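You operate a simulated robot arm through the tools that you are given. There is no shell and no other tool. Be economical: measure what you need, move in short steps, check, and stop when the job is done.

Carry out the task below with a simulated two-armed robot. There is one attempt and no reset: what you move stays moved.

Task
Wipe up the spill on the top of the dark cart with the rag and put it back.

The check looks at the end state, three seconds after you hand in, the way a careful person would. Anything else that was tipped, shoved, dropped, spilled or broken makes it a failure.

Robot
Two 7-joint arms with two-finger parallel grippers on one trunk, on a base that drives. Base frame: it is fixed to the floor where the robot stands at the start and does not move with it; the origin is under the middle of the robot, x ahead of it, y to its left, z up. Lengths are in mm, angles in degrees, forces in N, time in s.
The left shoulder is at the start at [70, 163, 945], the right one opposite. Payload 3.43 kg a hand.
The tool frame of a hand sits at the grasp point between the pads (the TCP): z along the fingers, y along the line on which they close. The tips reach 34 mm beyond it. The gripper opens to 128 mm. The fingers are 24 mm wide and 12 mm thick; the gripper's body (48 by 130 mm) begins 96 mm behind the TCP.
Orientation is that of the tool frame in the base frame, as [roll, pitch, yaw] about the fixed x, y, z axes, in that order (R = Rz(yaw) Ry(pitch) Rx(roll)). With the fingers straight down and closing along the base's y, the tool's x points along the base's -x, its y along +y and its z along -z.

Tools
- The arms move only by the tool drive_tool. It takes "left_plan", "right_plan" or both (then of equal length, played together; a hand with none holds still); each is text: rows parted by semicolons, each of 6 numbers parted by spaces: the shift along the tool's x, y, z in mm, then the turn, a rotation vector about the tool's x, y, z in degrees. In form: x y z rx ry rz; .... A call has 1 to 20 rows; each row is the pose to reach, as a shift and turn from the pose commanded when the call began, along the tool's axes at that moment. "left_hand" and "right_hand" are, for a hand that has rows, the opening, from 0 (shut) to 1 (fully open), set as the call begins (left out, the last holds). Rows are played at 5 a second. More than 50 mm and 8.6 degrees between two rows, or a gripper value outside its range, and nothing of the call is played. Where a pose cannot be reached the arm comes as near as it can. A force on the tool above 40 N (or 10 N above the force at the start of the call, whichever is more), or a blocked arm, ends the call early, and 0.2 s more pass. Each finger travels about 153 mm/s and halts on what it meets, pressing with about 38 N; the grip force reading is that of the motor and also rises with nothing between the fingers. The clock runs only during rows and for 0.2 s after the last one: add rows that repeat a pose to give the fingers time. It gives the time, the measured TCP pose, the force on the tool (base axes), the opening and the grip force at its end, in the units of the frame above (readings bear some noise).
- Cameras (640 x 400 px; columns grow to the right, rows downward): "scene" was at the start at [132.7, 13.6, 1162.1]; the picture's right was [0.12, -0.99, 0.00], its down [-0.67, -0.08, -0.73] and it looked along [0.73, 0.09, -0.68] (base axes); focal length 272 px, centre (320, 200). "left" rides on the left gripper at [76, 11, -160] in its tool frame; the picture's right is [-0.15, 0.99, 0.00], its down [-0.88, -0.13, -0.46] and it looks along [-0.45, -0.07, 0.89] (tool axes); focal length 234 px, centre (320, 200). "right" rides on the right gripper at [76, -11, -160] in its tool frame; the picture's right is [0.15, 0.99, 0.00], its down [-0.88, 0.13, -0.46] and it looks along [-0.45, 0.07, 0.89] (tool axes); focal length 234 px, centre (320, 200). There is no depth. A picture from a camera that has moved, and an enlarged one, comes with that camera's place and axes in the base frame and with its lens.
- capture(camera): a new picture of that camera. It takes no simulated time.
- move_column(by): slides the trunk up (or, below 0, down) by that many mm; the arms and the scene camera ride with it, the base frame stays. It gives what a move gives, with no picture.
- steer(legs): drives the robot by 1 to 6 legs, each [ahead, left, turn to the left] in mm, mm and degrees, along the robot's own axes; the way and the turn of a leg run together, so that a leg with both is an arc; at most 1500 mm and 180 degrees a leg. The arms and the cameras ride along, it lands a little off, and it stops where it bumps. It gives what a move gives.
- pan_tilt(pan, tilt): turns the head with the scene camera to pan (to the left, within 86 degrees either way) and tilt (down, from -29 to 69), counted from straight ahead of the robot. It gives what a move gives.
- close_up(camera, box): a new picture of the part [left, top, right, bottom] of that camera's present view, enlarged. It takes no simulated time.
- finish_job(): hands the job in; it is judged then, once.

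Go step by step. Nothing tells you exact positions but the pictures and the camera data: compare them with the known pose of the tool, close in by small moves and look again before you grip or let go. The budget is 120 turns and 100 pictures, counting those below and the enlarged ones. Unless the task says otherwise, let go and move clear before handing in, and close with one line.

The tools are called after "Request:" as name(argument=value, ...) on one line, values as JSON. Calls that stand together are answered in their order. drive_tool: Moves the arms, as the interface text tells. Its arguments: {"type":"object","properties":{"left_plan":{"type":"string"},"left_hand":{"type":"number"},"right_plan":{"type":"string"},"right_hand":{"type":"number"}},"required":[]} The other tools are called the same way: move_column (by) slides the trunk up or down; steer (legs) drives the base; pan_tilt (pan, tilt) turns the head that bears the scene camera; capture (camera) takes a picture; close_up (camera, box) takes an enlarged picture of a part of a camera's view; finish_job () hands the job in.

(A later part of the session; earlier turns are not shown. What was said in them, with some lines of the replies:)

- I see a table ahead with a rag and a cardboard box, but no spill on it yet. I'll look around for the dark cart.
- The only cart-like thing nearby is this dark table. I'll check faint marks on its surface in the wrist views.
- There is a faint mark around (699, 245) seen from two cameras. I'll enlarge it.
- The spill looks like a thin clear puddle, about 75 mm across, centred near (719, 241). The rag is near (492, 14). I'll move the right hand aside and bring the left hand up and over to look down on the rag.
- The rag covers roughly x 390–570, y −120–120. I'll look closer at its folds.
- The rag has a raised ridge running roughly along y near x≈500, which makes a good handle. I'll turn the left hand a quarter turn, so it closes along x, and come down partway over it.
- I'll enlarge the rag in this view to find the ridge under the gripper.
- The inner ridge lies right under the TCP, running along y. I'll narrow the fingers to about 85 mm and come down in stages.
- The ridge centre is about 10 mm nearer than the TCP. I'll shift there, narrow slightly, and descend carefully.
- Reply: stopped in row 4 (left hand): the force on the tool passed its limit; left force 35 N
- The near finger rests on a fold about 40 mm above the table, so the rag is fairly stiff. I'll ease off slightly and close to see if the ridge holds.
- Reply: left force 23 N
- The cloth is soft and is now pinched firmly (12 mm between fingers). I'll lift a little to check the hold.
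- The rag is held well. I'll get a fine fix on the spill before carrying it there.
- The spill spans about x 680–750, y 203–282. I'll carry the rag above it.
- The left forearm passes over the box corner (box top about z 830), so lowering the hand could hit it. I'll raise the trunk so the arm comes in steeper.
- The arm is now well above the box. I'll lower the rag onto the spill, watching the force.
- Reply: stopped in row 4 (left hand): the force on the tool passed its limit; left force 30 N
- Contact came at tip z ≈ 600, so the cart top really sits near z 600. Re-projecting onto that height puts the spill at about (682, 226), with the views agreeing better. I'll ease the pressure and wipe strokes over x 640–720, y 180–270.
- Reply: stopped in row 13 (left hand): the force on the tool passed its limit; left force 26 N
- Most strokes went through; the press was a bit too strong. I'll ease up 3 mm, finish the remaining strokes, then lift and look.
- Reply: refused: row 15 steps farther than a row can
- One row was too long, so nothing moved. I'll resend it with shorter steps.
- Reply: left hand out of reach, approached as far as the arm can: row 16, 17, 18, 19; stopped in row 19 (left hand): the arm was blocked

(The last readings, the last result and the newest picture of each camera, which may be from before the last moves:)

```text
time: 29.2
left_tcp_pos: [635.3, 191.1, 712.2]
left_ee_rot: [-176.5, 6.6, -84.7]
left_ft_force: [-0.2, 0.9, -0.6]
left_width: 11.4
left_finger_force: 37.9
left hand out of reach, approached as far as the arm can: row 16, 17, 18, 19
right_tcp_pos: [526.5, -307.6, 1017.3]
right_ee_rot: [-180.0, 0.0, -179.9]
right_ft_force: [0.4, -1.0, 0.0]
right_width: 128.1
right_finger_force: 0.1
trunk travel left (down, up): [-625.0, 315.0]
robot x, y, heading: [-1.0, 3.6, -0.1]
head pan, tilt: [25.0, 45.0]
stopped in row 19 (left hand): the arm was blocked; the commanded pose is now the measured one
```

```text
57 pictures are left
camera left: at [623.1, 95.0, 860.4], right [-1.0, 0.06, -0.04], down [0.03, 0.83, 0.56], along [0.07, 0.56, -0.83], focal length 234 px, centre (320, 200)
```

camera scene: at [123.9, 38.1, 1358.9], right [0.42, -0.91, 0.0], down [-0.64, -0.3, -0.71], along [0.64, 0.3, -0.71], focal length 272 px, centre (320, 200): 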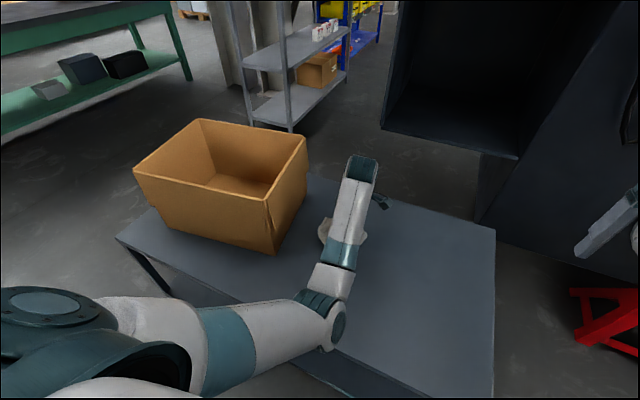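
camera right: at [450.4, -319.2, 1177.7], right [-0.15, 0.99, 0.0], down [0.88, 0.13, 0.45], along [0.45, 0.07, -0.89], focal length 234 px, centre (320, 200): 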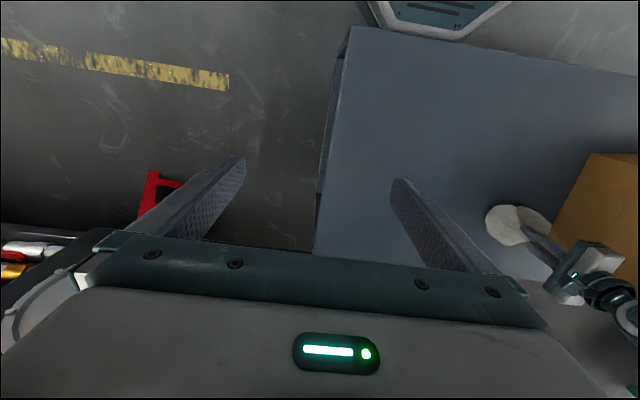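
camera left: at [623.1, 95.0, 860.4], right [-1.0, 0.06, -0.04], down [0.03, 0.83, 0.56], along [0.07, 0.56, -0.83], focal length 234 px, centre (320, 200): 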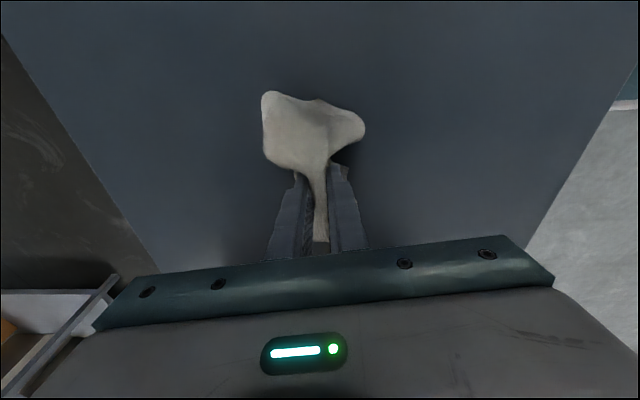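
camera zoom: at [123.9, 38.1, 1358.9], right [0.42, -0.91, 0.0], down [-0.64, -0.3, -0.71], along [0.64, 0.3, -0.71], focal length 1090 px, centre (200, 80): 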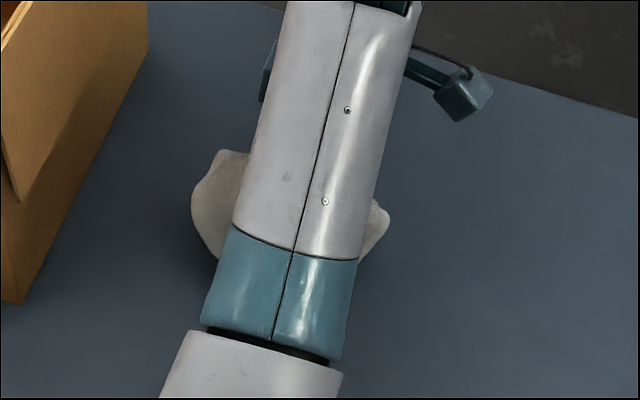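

The wipe strokes finished, but the retreat ran into an arm limit because of the raised trunk. I'll straighten the hand while lifting it, then look under it.

Request:
drive_tool(left_plan="0 0 -40 -0.7 1.7 1.3; 0 0 -80 -1.4 3.4 2.6; 0 0 -120 -2.2 5.2 4; 0 0 -160 -2.9 6.9 5.3; 0 0 -190 -2.9 6.9 5.3; 0 0 -190 -2.9 6.9 5.3")

Request:
capture(camera="scene")

Request:
capture(camera="left")

```text
time: 30.6
left_tcp_pos: [717.7, 201.0, 841.1]
left_ee_rot: [-179.6, -0.2, -89.9]
left_ft_force: [-0.3, 0.5, -0.2]
left_width: 11.4
left_finger_force: 37.9
left hand out of reach, approached as far as the arm can: row 1, 2, 3, 4, 5, 6
right_tcp_pos: [528.2, -306.4, 1017.8]
right_ee_rot: [180.0, -0.1, -179.9]
right_ft_force: [-0.2, -0.6, -0.8]
right_width: 127.7
right_finger_force: 0.0
trunk travel left (down, up): [-625.0, 315.0]
robot x, y, heading: [-3.5, 3.3, 0.2]
head pan, tilt: [25.0, 45.0]
```

```text
56 pictures are left
camera scene: at [124.0, 38.6, 1358.8], right [0.42, -0.91, 0.0], down [-0.64, -0.3, -0.71], along [0.64, 0.3, -0.71], focal length 272 px, centre (320, 200)
```

scene: 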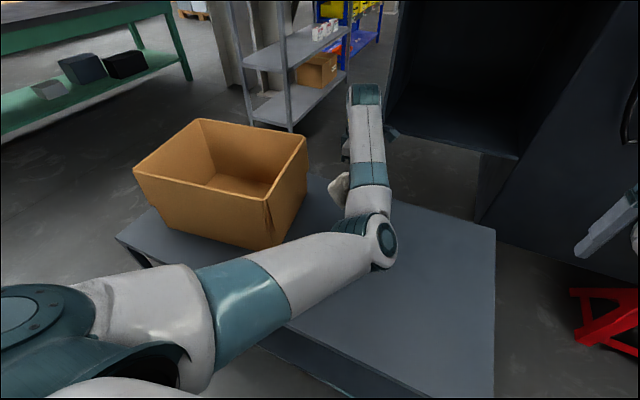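

```text
55 pictures are left
camera left: at [705.4, 126.2, 999.0], right [-0.99, 0.15, -0.01], down [0.13, 0.88, 0.45], along [0.07, 0.45, -0.89], focal length 234 px, centre (320, 200)
```

left: 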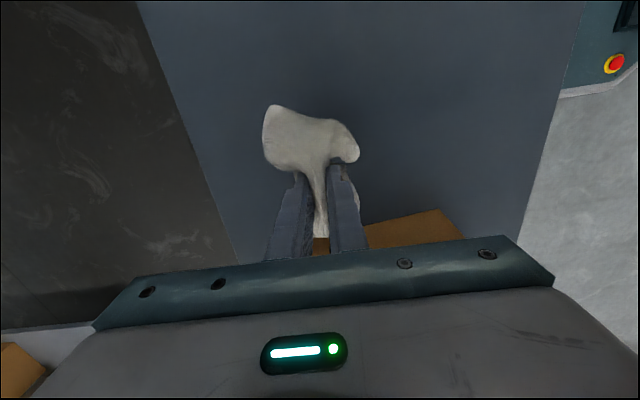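

The hand is straight again at z 841. I'll lower the trunk back part-way and move the rag toward its original place, then check the wiped spot.

Request:
move_column(by=-110)

Request:
drive_tool(left_plan="20 0 -30 0 0 0; 55 15 -60 0 0 0; 85 35 -90 0 0 0; 115 60 -90 0 0 0; 145 90 -90 0 0 0; 170 120 -90 0 0 0; 190 150 -90 0 0 0; 205 180 -90 0 0 0; 210 210 -90 0 0 0; 211 224 -90 0 0 0; 211 224 -90 0 0 0")

Request:
capture(camera="scene")

```text
time: 32.0
left_tcp_pos: [717.1, 200.8, 729.4]
left_ee_rot: [-179.6, -0.1, -90.1]
left_ft_force: [0.2, 0.1, -0.9]
left_width: 11.4
left_finger_force: 38.1
right_tcp_pos: [527.3, -306.8, 906.4]
right_ee_rot: [180.0, 0.1, -179.8]
right_ft_force: [1.1, 0.0, 0.0]
right_width: 128.2
right_finger_force: 0.1
trunk travel left (down, up): [-515.0, 425.0]
robot x, y, heading: [1.8, 0.6, 0.3]
head pan, tilt: [25.0, 45.0]
```

```text
time: 34.4
left_tcp_pos: [714.1, -31.6, 717.9]
left_ee_rot: [-178.8, 0.1, -89.4]
left_ft_force: [0.1, 0.5, -0.3]
left_width: 11.4
left_finger_force: 38.2
left hand out of reach, approached as far as the arm can: row 1, 2, 3, 4, 5, 6, 7, 8, 9, 10, 11
right_tcp_pos: [527.9, -307.2, 908.6]
right_ee_rot: [-180.0, -0.2, -179.9]
right_ft_force: [-0.6, 0.7, 0.8]
right_width: 128.1
right_finger_force: 0.1
trunk travel left (down, up): [-515.0, 425.0]
robot x, y, heading: [-2.8, -1.2, 0.1]
head pan, tilt: [25.0, 45.0]
```

```text
54 pictures are left
camera scene: at [124.0, 38.2, 1248.9], right [0.42, -0.91, 0.0], down [-0.64, -0.3, -0.71], along [0.64, 0.3, -0.71], focal length 272 px, centre (320, 200)
```

scene: 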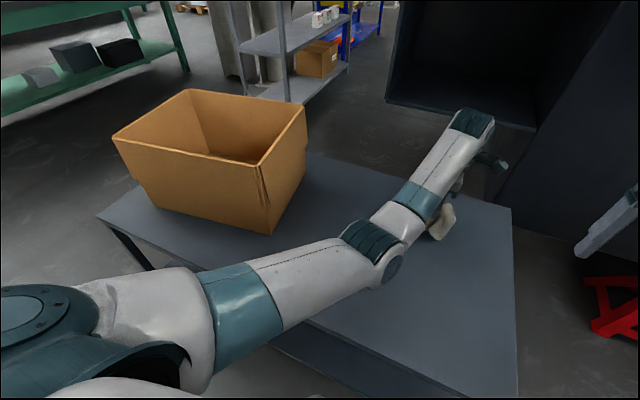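

The arm took an elbow posture that blocks moving back toward the robot. I'll bring the command back to where the hand is, then unwind the wrist turn to free the posture.

Request:
drive_tool(left_plan="4 -42 14 0 0 0; 8 -84 28 0 0 0; 12 -126 42 0 0 0; 16 -168 54 0 0 0; 20 -204 64 0 0 0; 20 -204 64 0 0 8; 20 -204 64 0 0 16; 20 -204 64 0 0 24; 20 -204 64 0 0 32; 20 -204 64 0 0 40; 20 -204 64 0 0 48; 20 -204 64 0 0 56; 20 -204 64 0 0 64; 20 -204 64 0 0 72; 20 -204 64 0 0 80; 20 -204 64 0 0 88; 20 -204 64 0 0 90; 20 -204 64 0 0 90")

Request:
capture(camera="scene")

```text
time: 38.2
left_tcp_pos: [786.8, -12.6, 681.1]
left_ee_rot: [-179.6, 0.3, 179.5]
left_ft_force: [-1.2, -0.4, -0.2]
left_width: 10.8
left_finger_force: 38.3
left hand out of reach, approached as far as the arm can: row 2, 3, 4, 5, 6, 7, 8, 9, 10, 11, 12, 13, 14, 15, 16, 17, 18
right_tcp_pos: [528.3, -305.3, 908.2]
right_ee_rot: [-179.9, -0.1, -179.8]
right_ft_force: [-1.2, 0.0, 0.1]
right_width: 128.1
right_finger_force: 0.2
trunk travel left (down, up): [-515.0, 425.0]
robot x, y, heading: [1.0, 3.4, 0.3]
head pan, tilt: [25.0, 45.0]
```

```text
53 pictures are left
camera scene: at [124.4, 40.7, 1248.7], right [0.42, -0.91, 0.0], down [-0.64, -0.3, -0.71], along [0.64, 0.3, -0.71], focal length 272 px, centre (320, 200)
```

scene: 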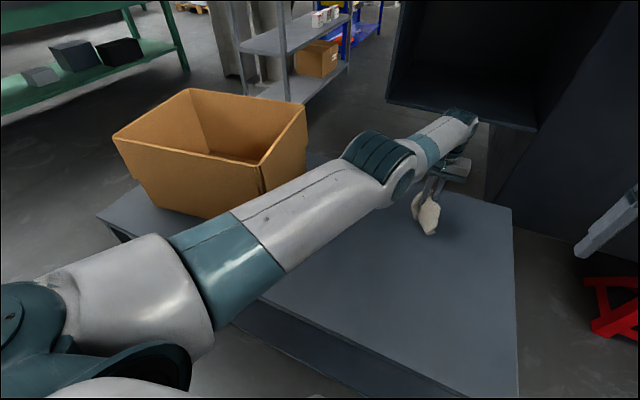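

The hand is upright but the posture can't pull back; driving the base back instead will bring the rag home without changing the arm. I'll raise the trunk a bit and back up about 300 mm.

Request:
move_column(by=60)

Request:
steer(legs=[[-300, 0, 0]])

Request:
capture(camera="scene")

Request:
capture(camera="left")

```text
time: 39.2
left_tcp_pos: [787.3, -12.9, 741.7]
left_ee_rot: [-179.7, 0.3, 179.7]
left_ft_force: [0.6, 0.2, -1.2]
left_width: 10.8
left_finger_force: 38.1
right_tcp_pos: [527.8, -306.7, 967.2]
right_ee_rot: [180.0, -0.1, -179.9]
right_ft_force: [0.6, 0.0, -0.1]
right_width: 128.0
right_finger_force: 0.0
trunk travel left (down, up): [-575.0, 365.0]
robot x, y, heading: [0.7, -0.1, 0.1]
head pan, tilt: [25.0, 45.0]
```

```text
time: 41.3
left_tcp_pos: [483.0, -10.9, 742.1]
left_ee_rot: [-179.7, 0.2, 179.9]
left_ft_force: [-0.4, 0.2, -0.3]
left_width: 10.4
left_finger_force: 37.5
right_tcp_pos: [224.7, -305.6, 968.4]
right_ee_rot: [179.9, 0.0, -179.7]
right_ft_force: [-0.4, 0.1, -0.1]
right_width: 128.0
right_finger_force: 0.0
trunk travel left (down, up): [-575.0, 365.0]
robot x, y, heading: [-304.9, -1.0, 0.6]
head pan, tilt: [25.0, 45.0]
```

```text
52 pictures are left
camera scene: at [-180.3, 37.5, 1308.9], right [0.43, -0.9, 0.0], down [-0.64, -0.3, -0.71], along [0.64, 0.3, -0.71], focal length 272 px, centre (320, 200)
```

scene: 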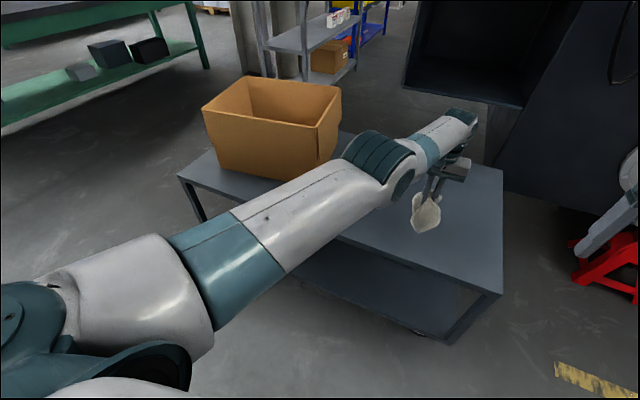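

```text
51 pictures are left
camera left: at [405.6, 0.2, 900.3], right [0.15, 0.99, 0.0], down [0.88, -0.13, 0.46], along [0.46, -0.07, -0.89], focal length 234 px, centre (320, 200)
```

left: 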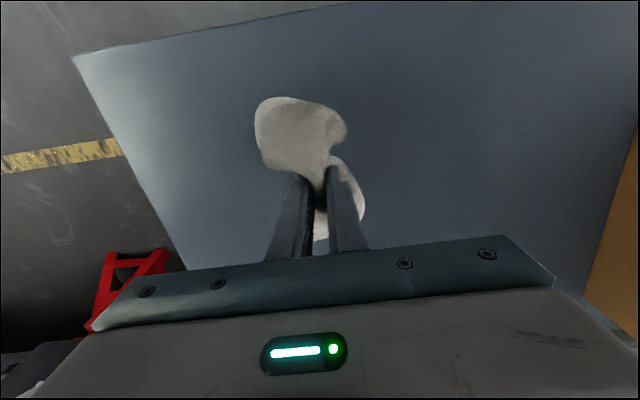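

I'd like to verify the wiped spot before letting go. Raising the trunk gives the left wrist camera a view of it.

Request:
move_column(by=170)

Request:
capture(camera="left")

Request:
close_up(camera="left", box=[360, 130, 520, 260])

Request:
close_up(camera="scene", box=[310, 130, 470, 250])

```text
time: 43.2
left_tcp_pos: [483.2, -12.6, 911.6]
left_ee_rot: [-179.7, 0.3, 179.9]
left_ft_force: [-1.1, 0.1, -0.7]
left_width: 11.0
left_finger_force: 38.1
right_tcp_pos: [226.1, -305.5, 1136.8]
right_ee_rot: [-179.9, -0.1, -179.7]
right_ft_force: [0.6, -0.2, -0.4]
right_width: 127.7
right_finger_force: 0.1
trunk travel left (down, up): [-745.0, 195.0]
robot x, y, heading: [-301.5, 0.7, 0.4]
head pan, tilt: [25.0, 45.0]
```

```text
50 pictures are left
camera left: at [406.2, 0.2, 1069.7], right [0.15, 0.99, 0.0], down [0.88, -0.13, 0.46], along [0.46, -0.07, -0.89], focal length 234 px, centre (320, 200)
```

left: 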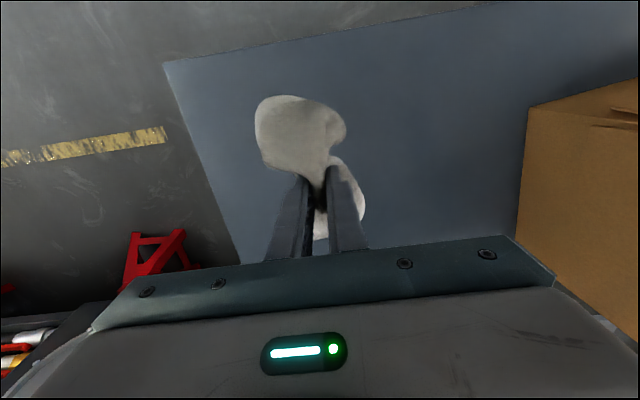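

```text
3.08 times, centred on (440, 195) of left
camera zoom: at [406.2, 0.2, 1069.7], right [0.15, 0.99, 0.0], down [0.88, -0.13, 0.46], along [0.46, -0.07, -0.89], focal length 720 px, centre (-49, 215)
```

zoom: 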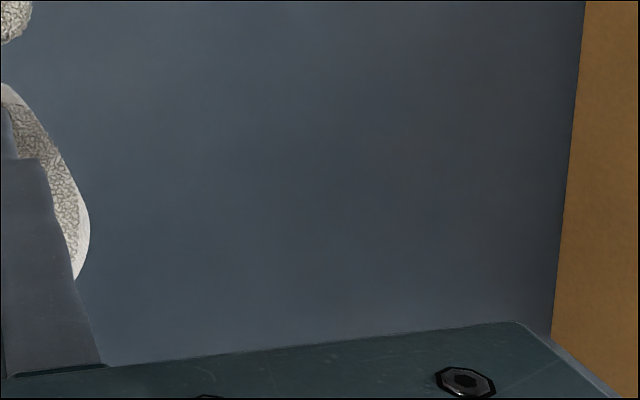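

```text
3.33 times, centred on (390, 190) of scene
camera zoom: at [-179.4, 37.4, 1478.8], right [0.43, -0.9, 0.0], down [-0.64, -0.3, -0.71], along [0.64, 0.3, -0.71], focal length 908 px, centre (87, 233)
```

zoom: 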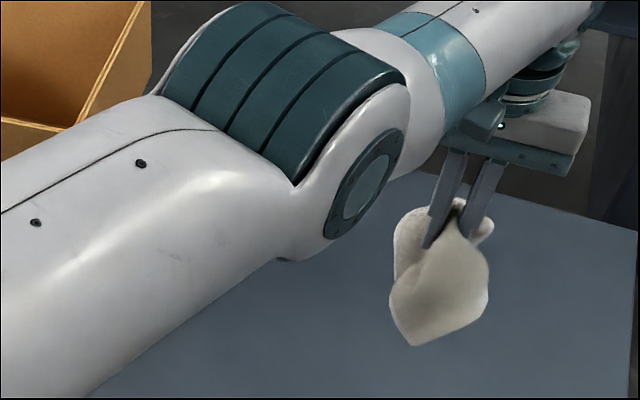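

No sign of the spill at its place in this view. I'll lower the rag back at its original place using the trunk.

Request:
move_column(by=-230)

Request:
move_column(by=-35)

Request:
capture(camera="left")

Request:
close_up(camera="scene", box=[340, 130, 500, 250])

```text
time: 45.6
left_tcp_pos: [482.4, -12.8, 681.9]
left_ee_rot: [-179.6, 0.2, 179.9]
left_ft_force: [0.7, -0.8, 0.1]
left_width: 10.7
left_finger_force: 38.3
right_tcp_pos: [225.0, -306.5, 907.1]
right_ee_rot: [180.0, 0.0, -179.7]
right_ft_force: [-0.2, -0.1, -0.4]
right_width: 128.2
right_finger_force: 0.0
trunk travel left (down, up): [-515.0, 425.0]
robot x, y, heading: [-304.0, -3.4, 0.3]
head pan, tilt: [25.0, 45.0]
```

```text
time: 46.4
left_tcp_pos: [482.0, -11.7, 647.0]
left_ee_rot: [-179.6, 0.5, 179.9]
left_ft_force: [0.5, 0.6, 1.1]
left_width: 10.9
left_finger_force: 38.8
right_tcp_pos: [225.0, -306.2, 872.9]
right_ee_rot: [-180.0, 0.0, -179.8]
right_ft_force: [0.0, -0.5, 0.4]
right_width: 127.9
right_finger_force: 0.1
trunk travel left (down, up): [-480.0, 460.0]
robot x, y, heading: [-303.5, 0.3, 0.3]
head pan, tilt: [25.0, 45.0]
```

```text
47 pictures are left
camera left: at [405.7, 0.3, 805.7], right [0.15, 0.99, 0.0], down [0.88, -0.13, 0.46], along [0.46, -0.07, -0.89], focal length 234 px, centre (320, 200)
```

left: 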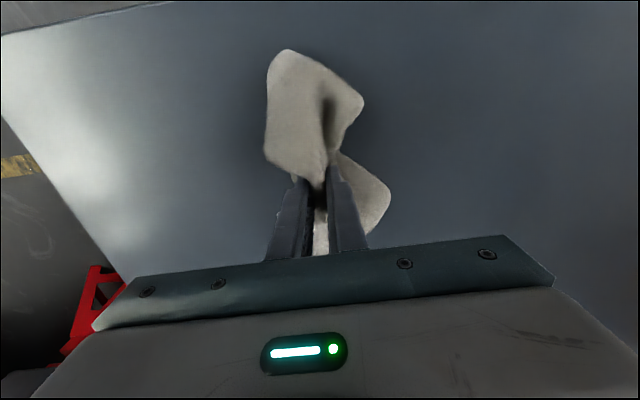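

```text
3.33 times, centred on (420, 190) of scene
camera zoom: at [-180.3, 37.7, 1214.0], right [0.43, -0.9, 0.0], down [-0.64, -0.3, -0.71], along [0.64, 0.3, -0.71], focal length 908 px, centre (-13, 233)
```

zoom: 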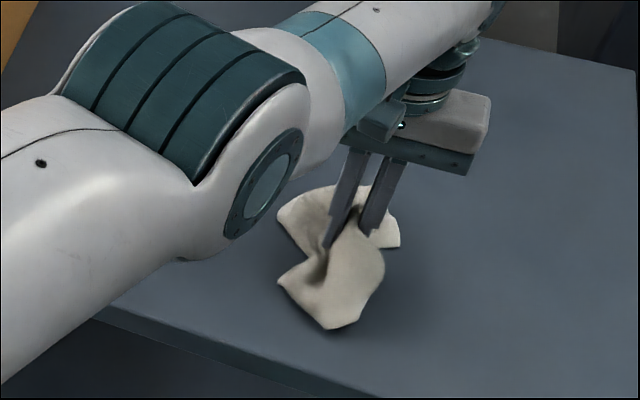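

The rag rests on the table. I'll lower 8 mm more and open the fingers modestly.

Request:
move_column(by=-7)

Request:
drive_tool(left_plan="0 0 0 0 0 0; 0 0 0 0 0 0; 0 0 0 0 0 0", left_hand=0.4)

Request:
capture(camera="left")

Request:
close_up(camera="scene", box=[340, 130, 500, 250])

```text
time: 47.0
left_tcp_pos: [482.6, -12.7, 641.9]
left_ee_rot: [-179.7, 0.5, 179.9]
left_ft_force: [1.0, -0.2, 13.6]
left_width: 10.8
left_finger_force: 38.5
right_tcp_pos: [223.8, -306.4, 865.9]
right_ee_rot: [180.0, 0.0, -179.7]
right_ft_force: [0.5, 0.0, 0.0]
right_width: 127.8
right_finger_force: 0.1
trunk travel left (down, up): [-473.0, 467.0]
robot x, y, heading: [-302.2, -0.4, 0.5]
head pan, tilt: [25.0, 45.0]
```

```text
time: 47.8
left_tcp_pos: [483.3, -13.0, 641.5]
left_ee_rot: [-179.7, 0.4, 179.9]
left_ft_force: [0.5, -5.3, 13.8]
left_width: 49.0
left_finger_force: 0.0
right_tcp_pos: [224.5, -306.8, 866.6]
right_ee_rot: [-180.0, 0.1, -179.7]
right_ft_force: [0.1, 0.6, 0.4]
right_width: 128.1
right_finger_force: 0.1
trunk travel left (down, up): [-473.0, 467.0]
robot x, y, heading: [-303.8, -2.4, 0.3]
head pan, tilt: [25.0, 45.0]
```

```text
45 pictures are left
camera left: at [405.0, -0.4, 799.4], right [0.15, 0.99, 0.0], down [0.88, -0.13, 0.46], along [0.46, -0.07, -0.89], focal length 234 px, centre (320, 200)
```

left: 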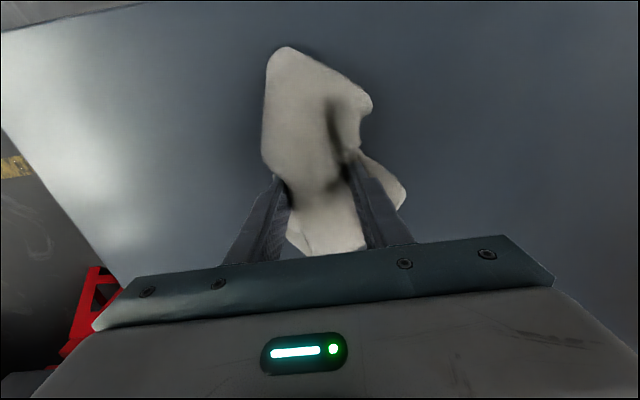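

```text
3.33 times, centred on (420, 190) of scene
camera zoom: at [-181.4, 37.1, 1207.1], right [0.43, -0.9, 0.0], down [-0.64, -0.3, -0.71], along [0.64, 0.3, -0.71], focal length 908 px, centre (-13, 233)
```

zoom: 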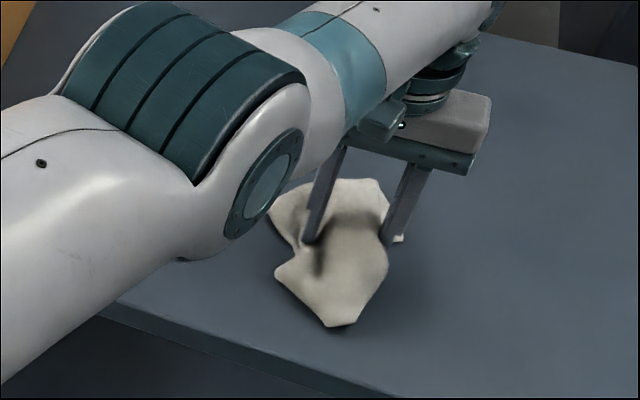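

Released. I'll lift straight up with the trunk and check.

Request:
move_column(by=220)

Request:
capture(camera="left")

Request:
steer(legs=[[-350, 0, 0]])

Request:
pan_tilt(pan=5, tilt=35)

Request:
capture(camera="scene")

```text
time: 50.1
left_tcp_pos: [482.8, -12.6, 858.0]
left_ee_rot: [-179.7, 0.3, 179.9]
left_ft_force: [-0.2, -0.4, 0.7]
left_width: 51.2
left_finger_force: 0.0
right_tcp_pos: [225.5, -305.5, 1085.8]
right_ee_rot: [179.9, 0.0, -179.6]
right_ft_force: [0.2, 1.0, -0.5]
right_width: 127.8
right_finger_force: 0.1
trunk travel left (down, up): [-693.0, 247.0]
robot x, y, heading: [-303.9, -0.4, 0.4]
head pan, tilt: [25.0, 45.0]
```

```text
43 pictures are left
camera left: at [406.1, 0.1, 1017.7], right [0.15, 0.99, 0.0], down [0.88, -0.13, 0.46], along [0.46, -0.07, -0.89], focal length 234 px, centre (320, 200)
```

left: 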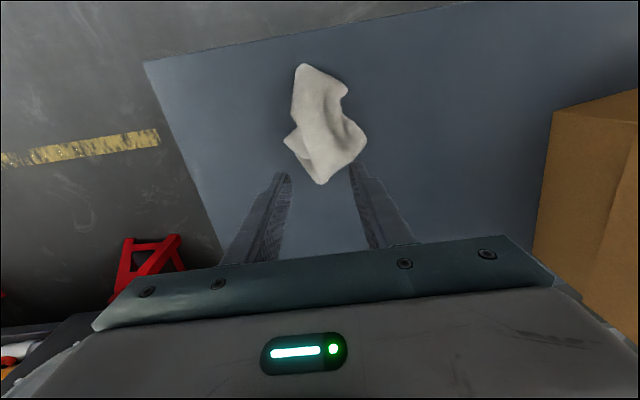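

```text
time: 52.4
left_tcp_pos: [138.7, -16.7, 860.2]
left_ee_rot: [-179.7, 0.3, 179.6]
left_ft_force: [-0.6, -0.2, -0.8]
left_width: 51.1
left_finger_force: 0.0
right_tcp_pos: [-120.3, -310.1, 1085.6]
right_ee_rot: [180.0, -0.1, -179.9]
right_ft_force: [0.3, -0.1, 0.7]
right_width: 128.0
right_finger_force: 0.1
trunk travel left (down, up): [-693.0, 247.0]
robot x, y, heading: [-649.5, -2.7, -0.0]
head pan, tilt: [25.0, 45.0]
```

```text
time: 53.2
left_tcp_pos: [137.5, -16.4, 859.5]
left_ee_rot: [-179.8, 0.3, 179.7]
left_ft_force: [-0.3, 0.1, -0.2]
left_width: 51.2
left_finger_force: 0.1
right_tcp_pos: [-119.5, -309.9, 1085.8]
right_ee_rot: [179.9, -0.1, -179.9]
right_ft_force: [-0.9, -0.6, -0.1]
right_width: 128.1
right_finger_force: 0.0
trunk travel left (down, up): [-693.0, 247.0]
robot x, y, heading: [-646.0, -0.5, -0.0]
head pan, tilt: [5.0, 35.0]
```

```text
42 pictures are left
camera scene: at [-509.9, 9.2, 1441.6], right [0.09, -1.0, 0.0], down [-0.57, -0.05, -0.82], along [0.82, 0.07, -0.57], focal length 272 px, centre (320, 200)
```

scene: 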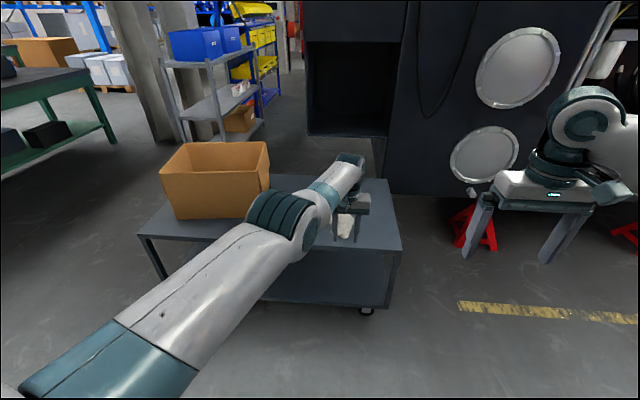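

The rag lies at about (479, −3), within 15 mm of its original spot. The arm hides the spill spot, so I'll drive left a little to see past it.

Request:
steer(legs=[[0, 600, 0]])

Request:
pan_tilt(pan=-15, tilt=35)

Request:
capture(camera="scene")

```text
time: 56.5
left_tcp_pos: [135.5, 582.6, 859.4]
left_ee_rot: [-179.7, 0.4, -179.9]
left_ft_force: [-0.2, 0.3, -0.4]
left_width: 51.2
left_finger_force: 0.2
right_tcp_pos: [-121.3, 286.2, 1086.3]
right_ee_rot: [180.0, -0.2, -179.5]
right_ft_force: [-0.9, -0.4, -0.5]
right_width: 128.3
right_finger_force: 0.0
trunk travel left (down, up): [-693.0, 247.0]
robot x, y, heading: [-650.6, 587.9, 0.2]
head pan, tilt: [5.0, 35.0]
```

```text
time: 57.4
left_tcp_pos: [135.7, 582.8, 859.9]
left_ee_rot: [-179.8, 0.3, -179.9]
left_ft_force: [0.0, -0.6, -0.8]
left_width: 51.1
left_finger_force: 0.1
right_tcp_pos: [-121.6, 286.3, 1085.1]
right_ee_rot: [-180.0, 0.0, -179.6]
right_ft_force: [0.6, -0.3, 0.1]
right_width: 127.9
right_finger_force: 0.1
trunk travel left (down, up): [-693.0, 247.0]
robot x, y, heading: [-649.7, 591.7, 0.6]
head pan, tilt: [-15.0, 35.0]
```

```text
41 pictures are left
camera scene: at [-515.8, 572.4, 1441.7], right [-0.25, -0.97, 0.0], down [-0.56, 0.14, -0.82], along [0.79, -0.2, -0.57], focal length 272 px, centre (320, 200)
```

scene: 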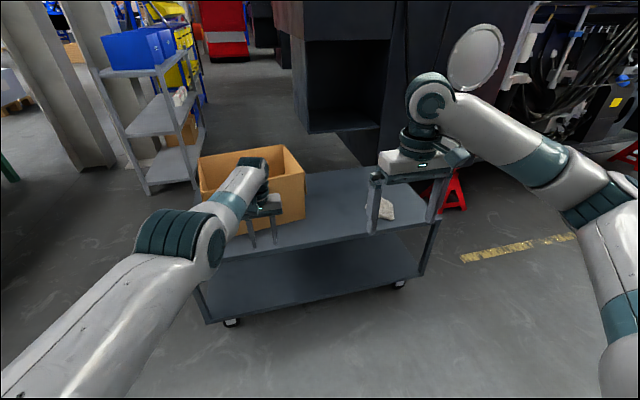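

Request:
close_up(camera="scene", box=[290, 165, 410, 240])

Request:
capture(camera="right")

```text
5.33 times, centred on (350, 202) of scene
camera zoom: at [-515.8, 572.4, 1441.7], right [-0.25, -0.97, 0.0], down [-0.56, 0.14, -0.82], along [0.79, -0.2, -0.57], focal length 1453 px, centre (160, 187)
```

zoom: 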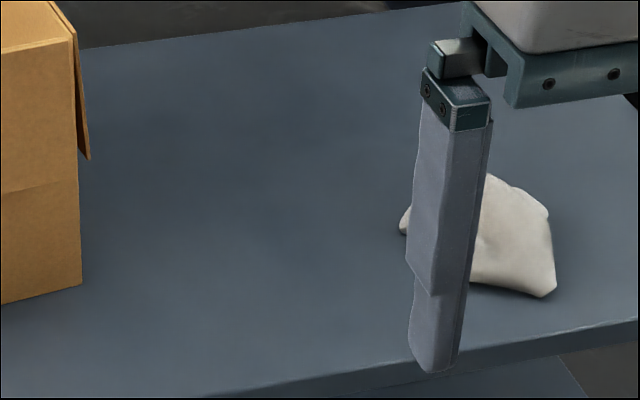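

```text
39 pictures are left
camera right: at [-198.4, 275.2, 1245.6], right [-0.15, 0.99, 0.0], down [0.88, 0.14, 0.45], along [0.45, 0.07, -0.89], focal length 234 px, centre (320, 200)
```

right: 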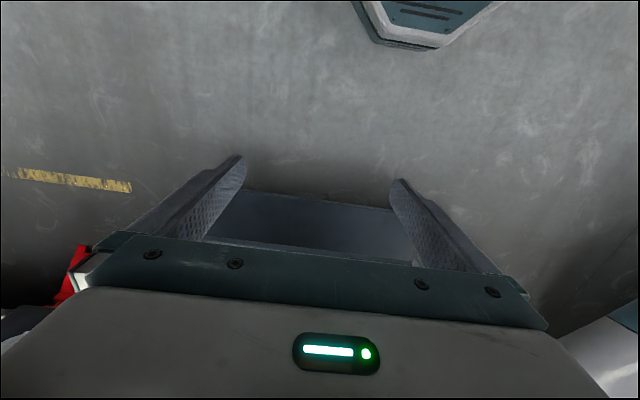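

I see no spill, but the view is far. I'll take a nearer check with the right wrist camera, which saw it clearly at first.

Request:
steer(legs=[[0, -490, 0], [650, 0, 0]])

Request:
move_column(by=-100)

Request:
capture(camera="right")

Request:
close_up(camera="right", box=[400, 120, 600, 280])

```text
time: 63.5
left_tcp_pos: [790.1, 103.1, 859.1]
left_ee_rot: [-179.6, 0.3, -179.9]
left_ft_force: [-0.2, 0.2, -0.2]
left_width: 51.1
left_finger_force: 0.1
right_tcp_pos: [533.7, -193.5, 1085.3]
right_ee_rot: [-179.9, -0.2, -179.4]
right_ft_force: [1.3, 0.4, 0.3]
right_width: 127.9
right_finger_force: 0.0
trunk travel left (down, up): [-693.0, 247.0]
robot x, y, heading: [4.1, 111.6, 0.6]
head pan, tilt: [-15.0, 35.0]
```

```text
time: 64.8
left_tcp_pos: [790.1, 103.1, 758.8]
left_ee_rot: [-179.7, 0.2, -179.8]
left_ft_force: [-0.5, -0.6, 0.4]
left_width: 51.2
left_finger_force: 0.0
right_tcp_pos: [532.0, -192.0, 986.7]
right_ee_rot: [-180.0, 0.0, -179.4]
right_ft_force: [-0.4, 0.4, 0.3]
right_width: 128.2
right_finger_force: 0.0
trunk travel left (down, up): [-593.0, 347.0]
robot x, y, heading: [0.0, 109.2, 0.7]
head pan, tilt: [-15.0, 35.0]
```

```text
38 pictures are left
camera right: at [455.8, -204.6, 1145.9], right [-0.16, 0.99, 0.0], down [0.88, 0.14, 0.46], along [0.45, 0.07, -0.89], focal length 234 px, centre (320, 200)
```

right: 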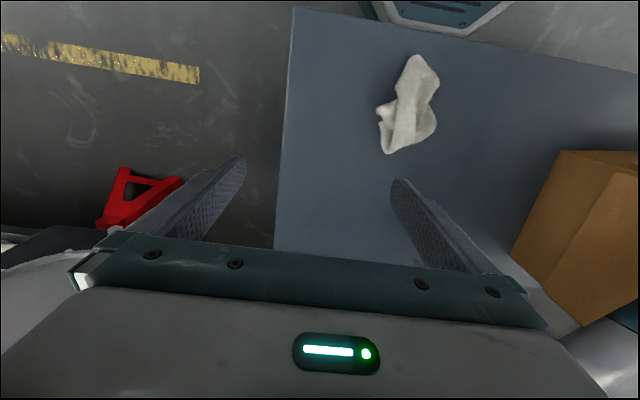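

```text
2.50 times, centred on (500, 200) of right
camera zoom: at [455.8, -204.6, 1145.9], right [-0.16, 0.99, 0.0], down [0.88, 0.14, 0.46], along [0.45, 0.07, -0.89], focal length 585 px, centre (-130, 200)
```

zoom: 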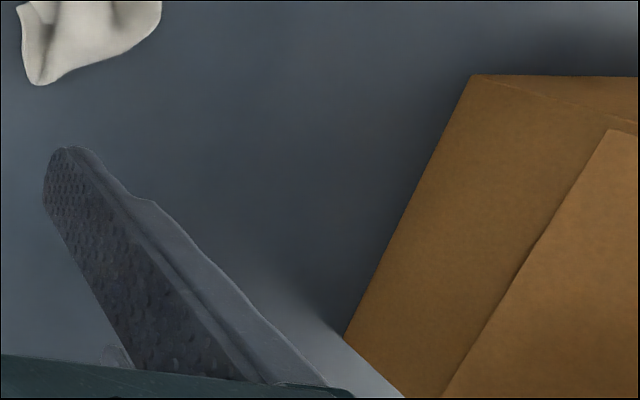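

The cart top is clean, the rag is back in place and the box hasn't moved. I'll raise and back the robot clear.

Request:
move_column(by=100)

Request:
steer(legs=[[-620, 0, 0]])

Request:
finish_job()

```text
time: 66.1
left_tcp_pos: [790.1, 102.6, 858.8]
left_ee_rot: [-179.7, 0.3, -180.0]
left_ft_force: [-0.3, 0.3, 0.3]
left_width: 51.3
left_finger_force: 0.2
right_tcp_pos: [534.4, -192.6, 1086.6]
right_ee_rot: [-180.0, -0.1, -179.4]
right_ft_force: [-0.5, 0.9, 0.0]
right_width: 128.0
right_finger_force: 0.1
trunk travel left (down, up): [-693.0, 247.0]
robot x, y, heading: [3.8, 110.2, 0.9]
head pan, tilt: [-15.0, 35.0]
```

```text
time: 69.7
left_tcp_pos: [159.7, 96.7, 859.5]
left_ee_rot: [-179.7, 0.3, -179.7]
left_ft_force: [-0.1, 0.4, 0.6]
left_width: 51.3
left_finger_force: 0.2
right_tcp_pos: [-94.8, -197.6, 1086.5]
right_ee_rot: [179.9, -0.1, -179.3]
right_ft_force: [0.6, -0.3, 0.0]
right_width: 127.8
right_finger_force: 0.0
trunk travel left (down, up): [-693.0, 247.0]
robot x, y, heading: [-623.7, 103.2, 1.0]
head pan, tilt: [-15.0, 35.0]
```

```text
The job is handed in.
```

The spill on the dark cart is wiped up, with no trace in the final pictures. The rag is back within about 15 mm of where it started, though turned about 90°, and the robot has let go and moved clear.
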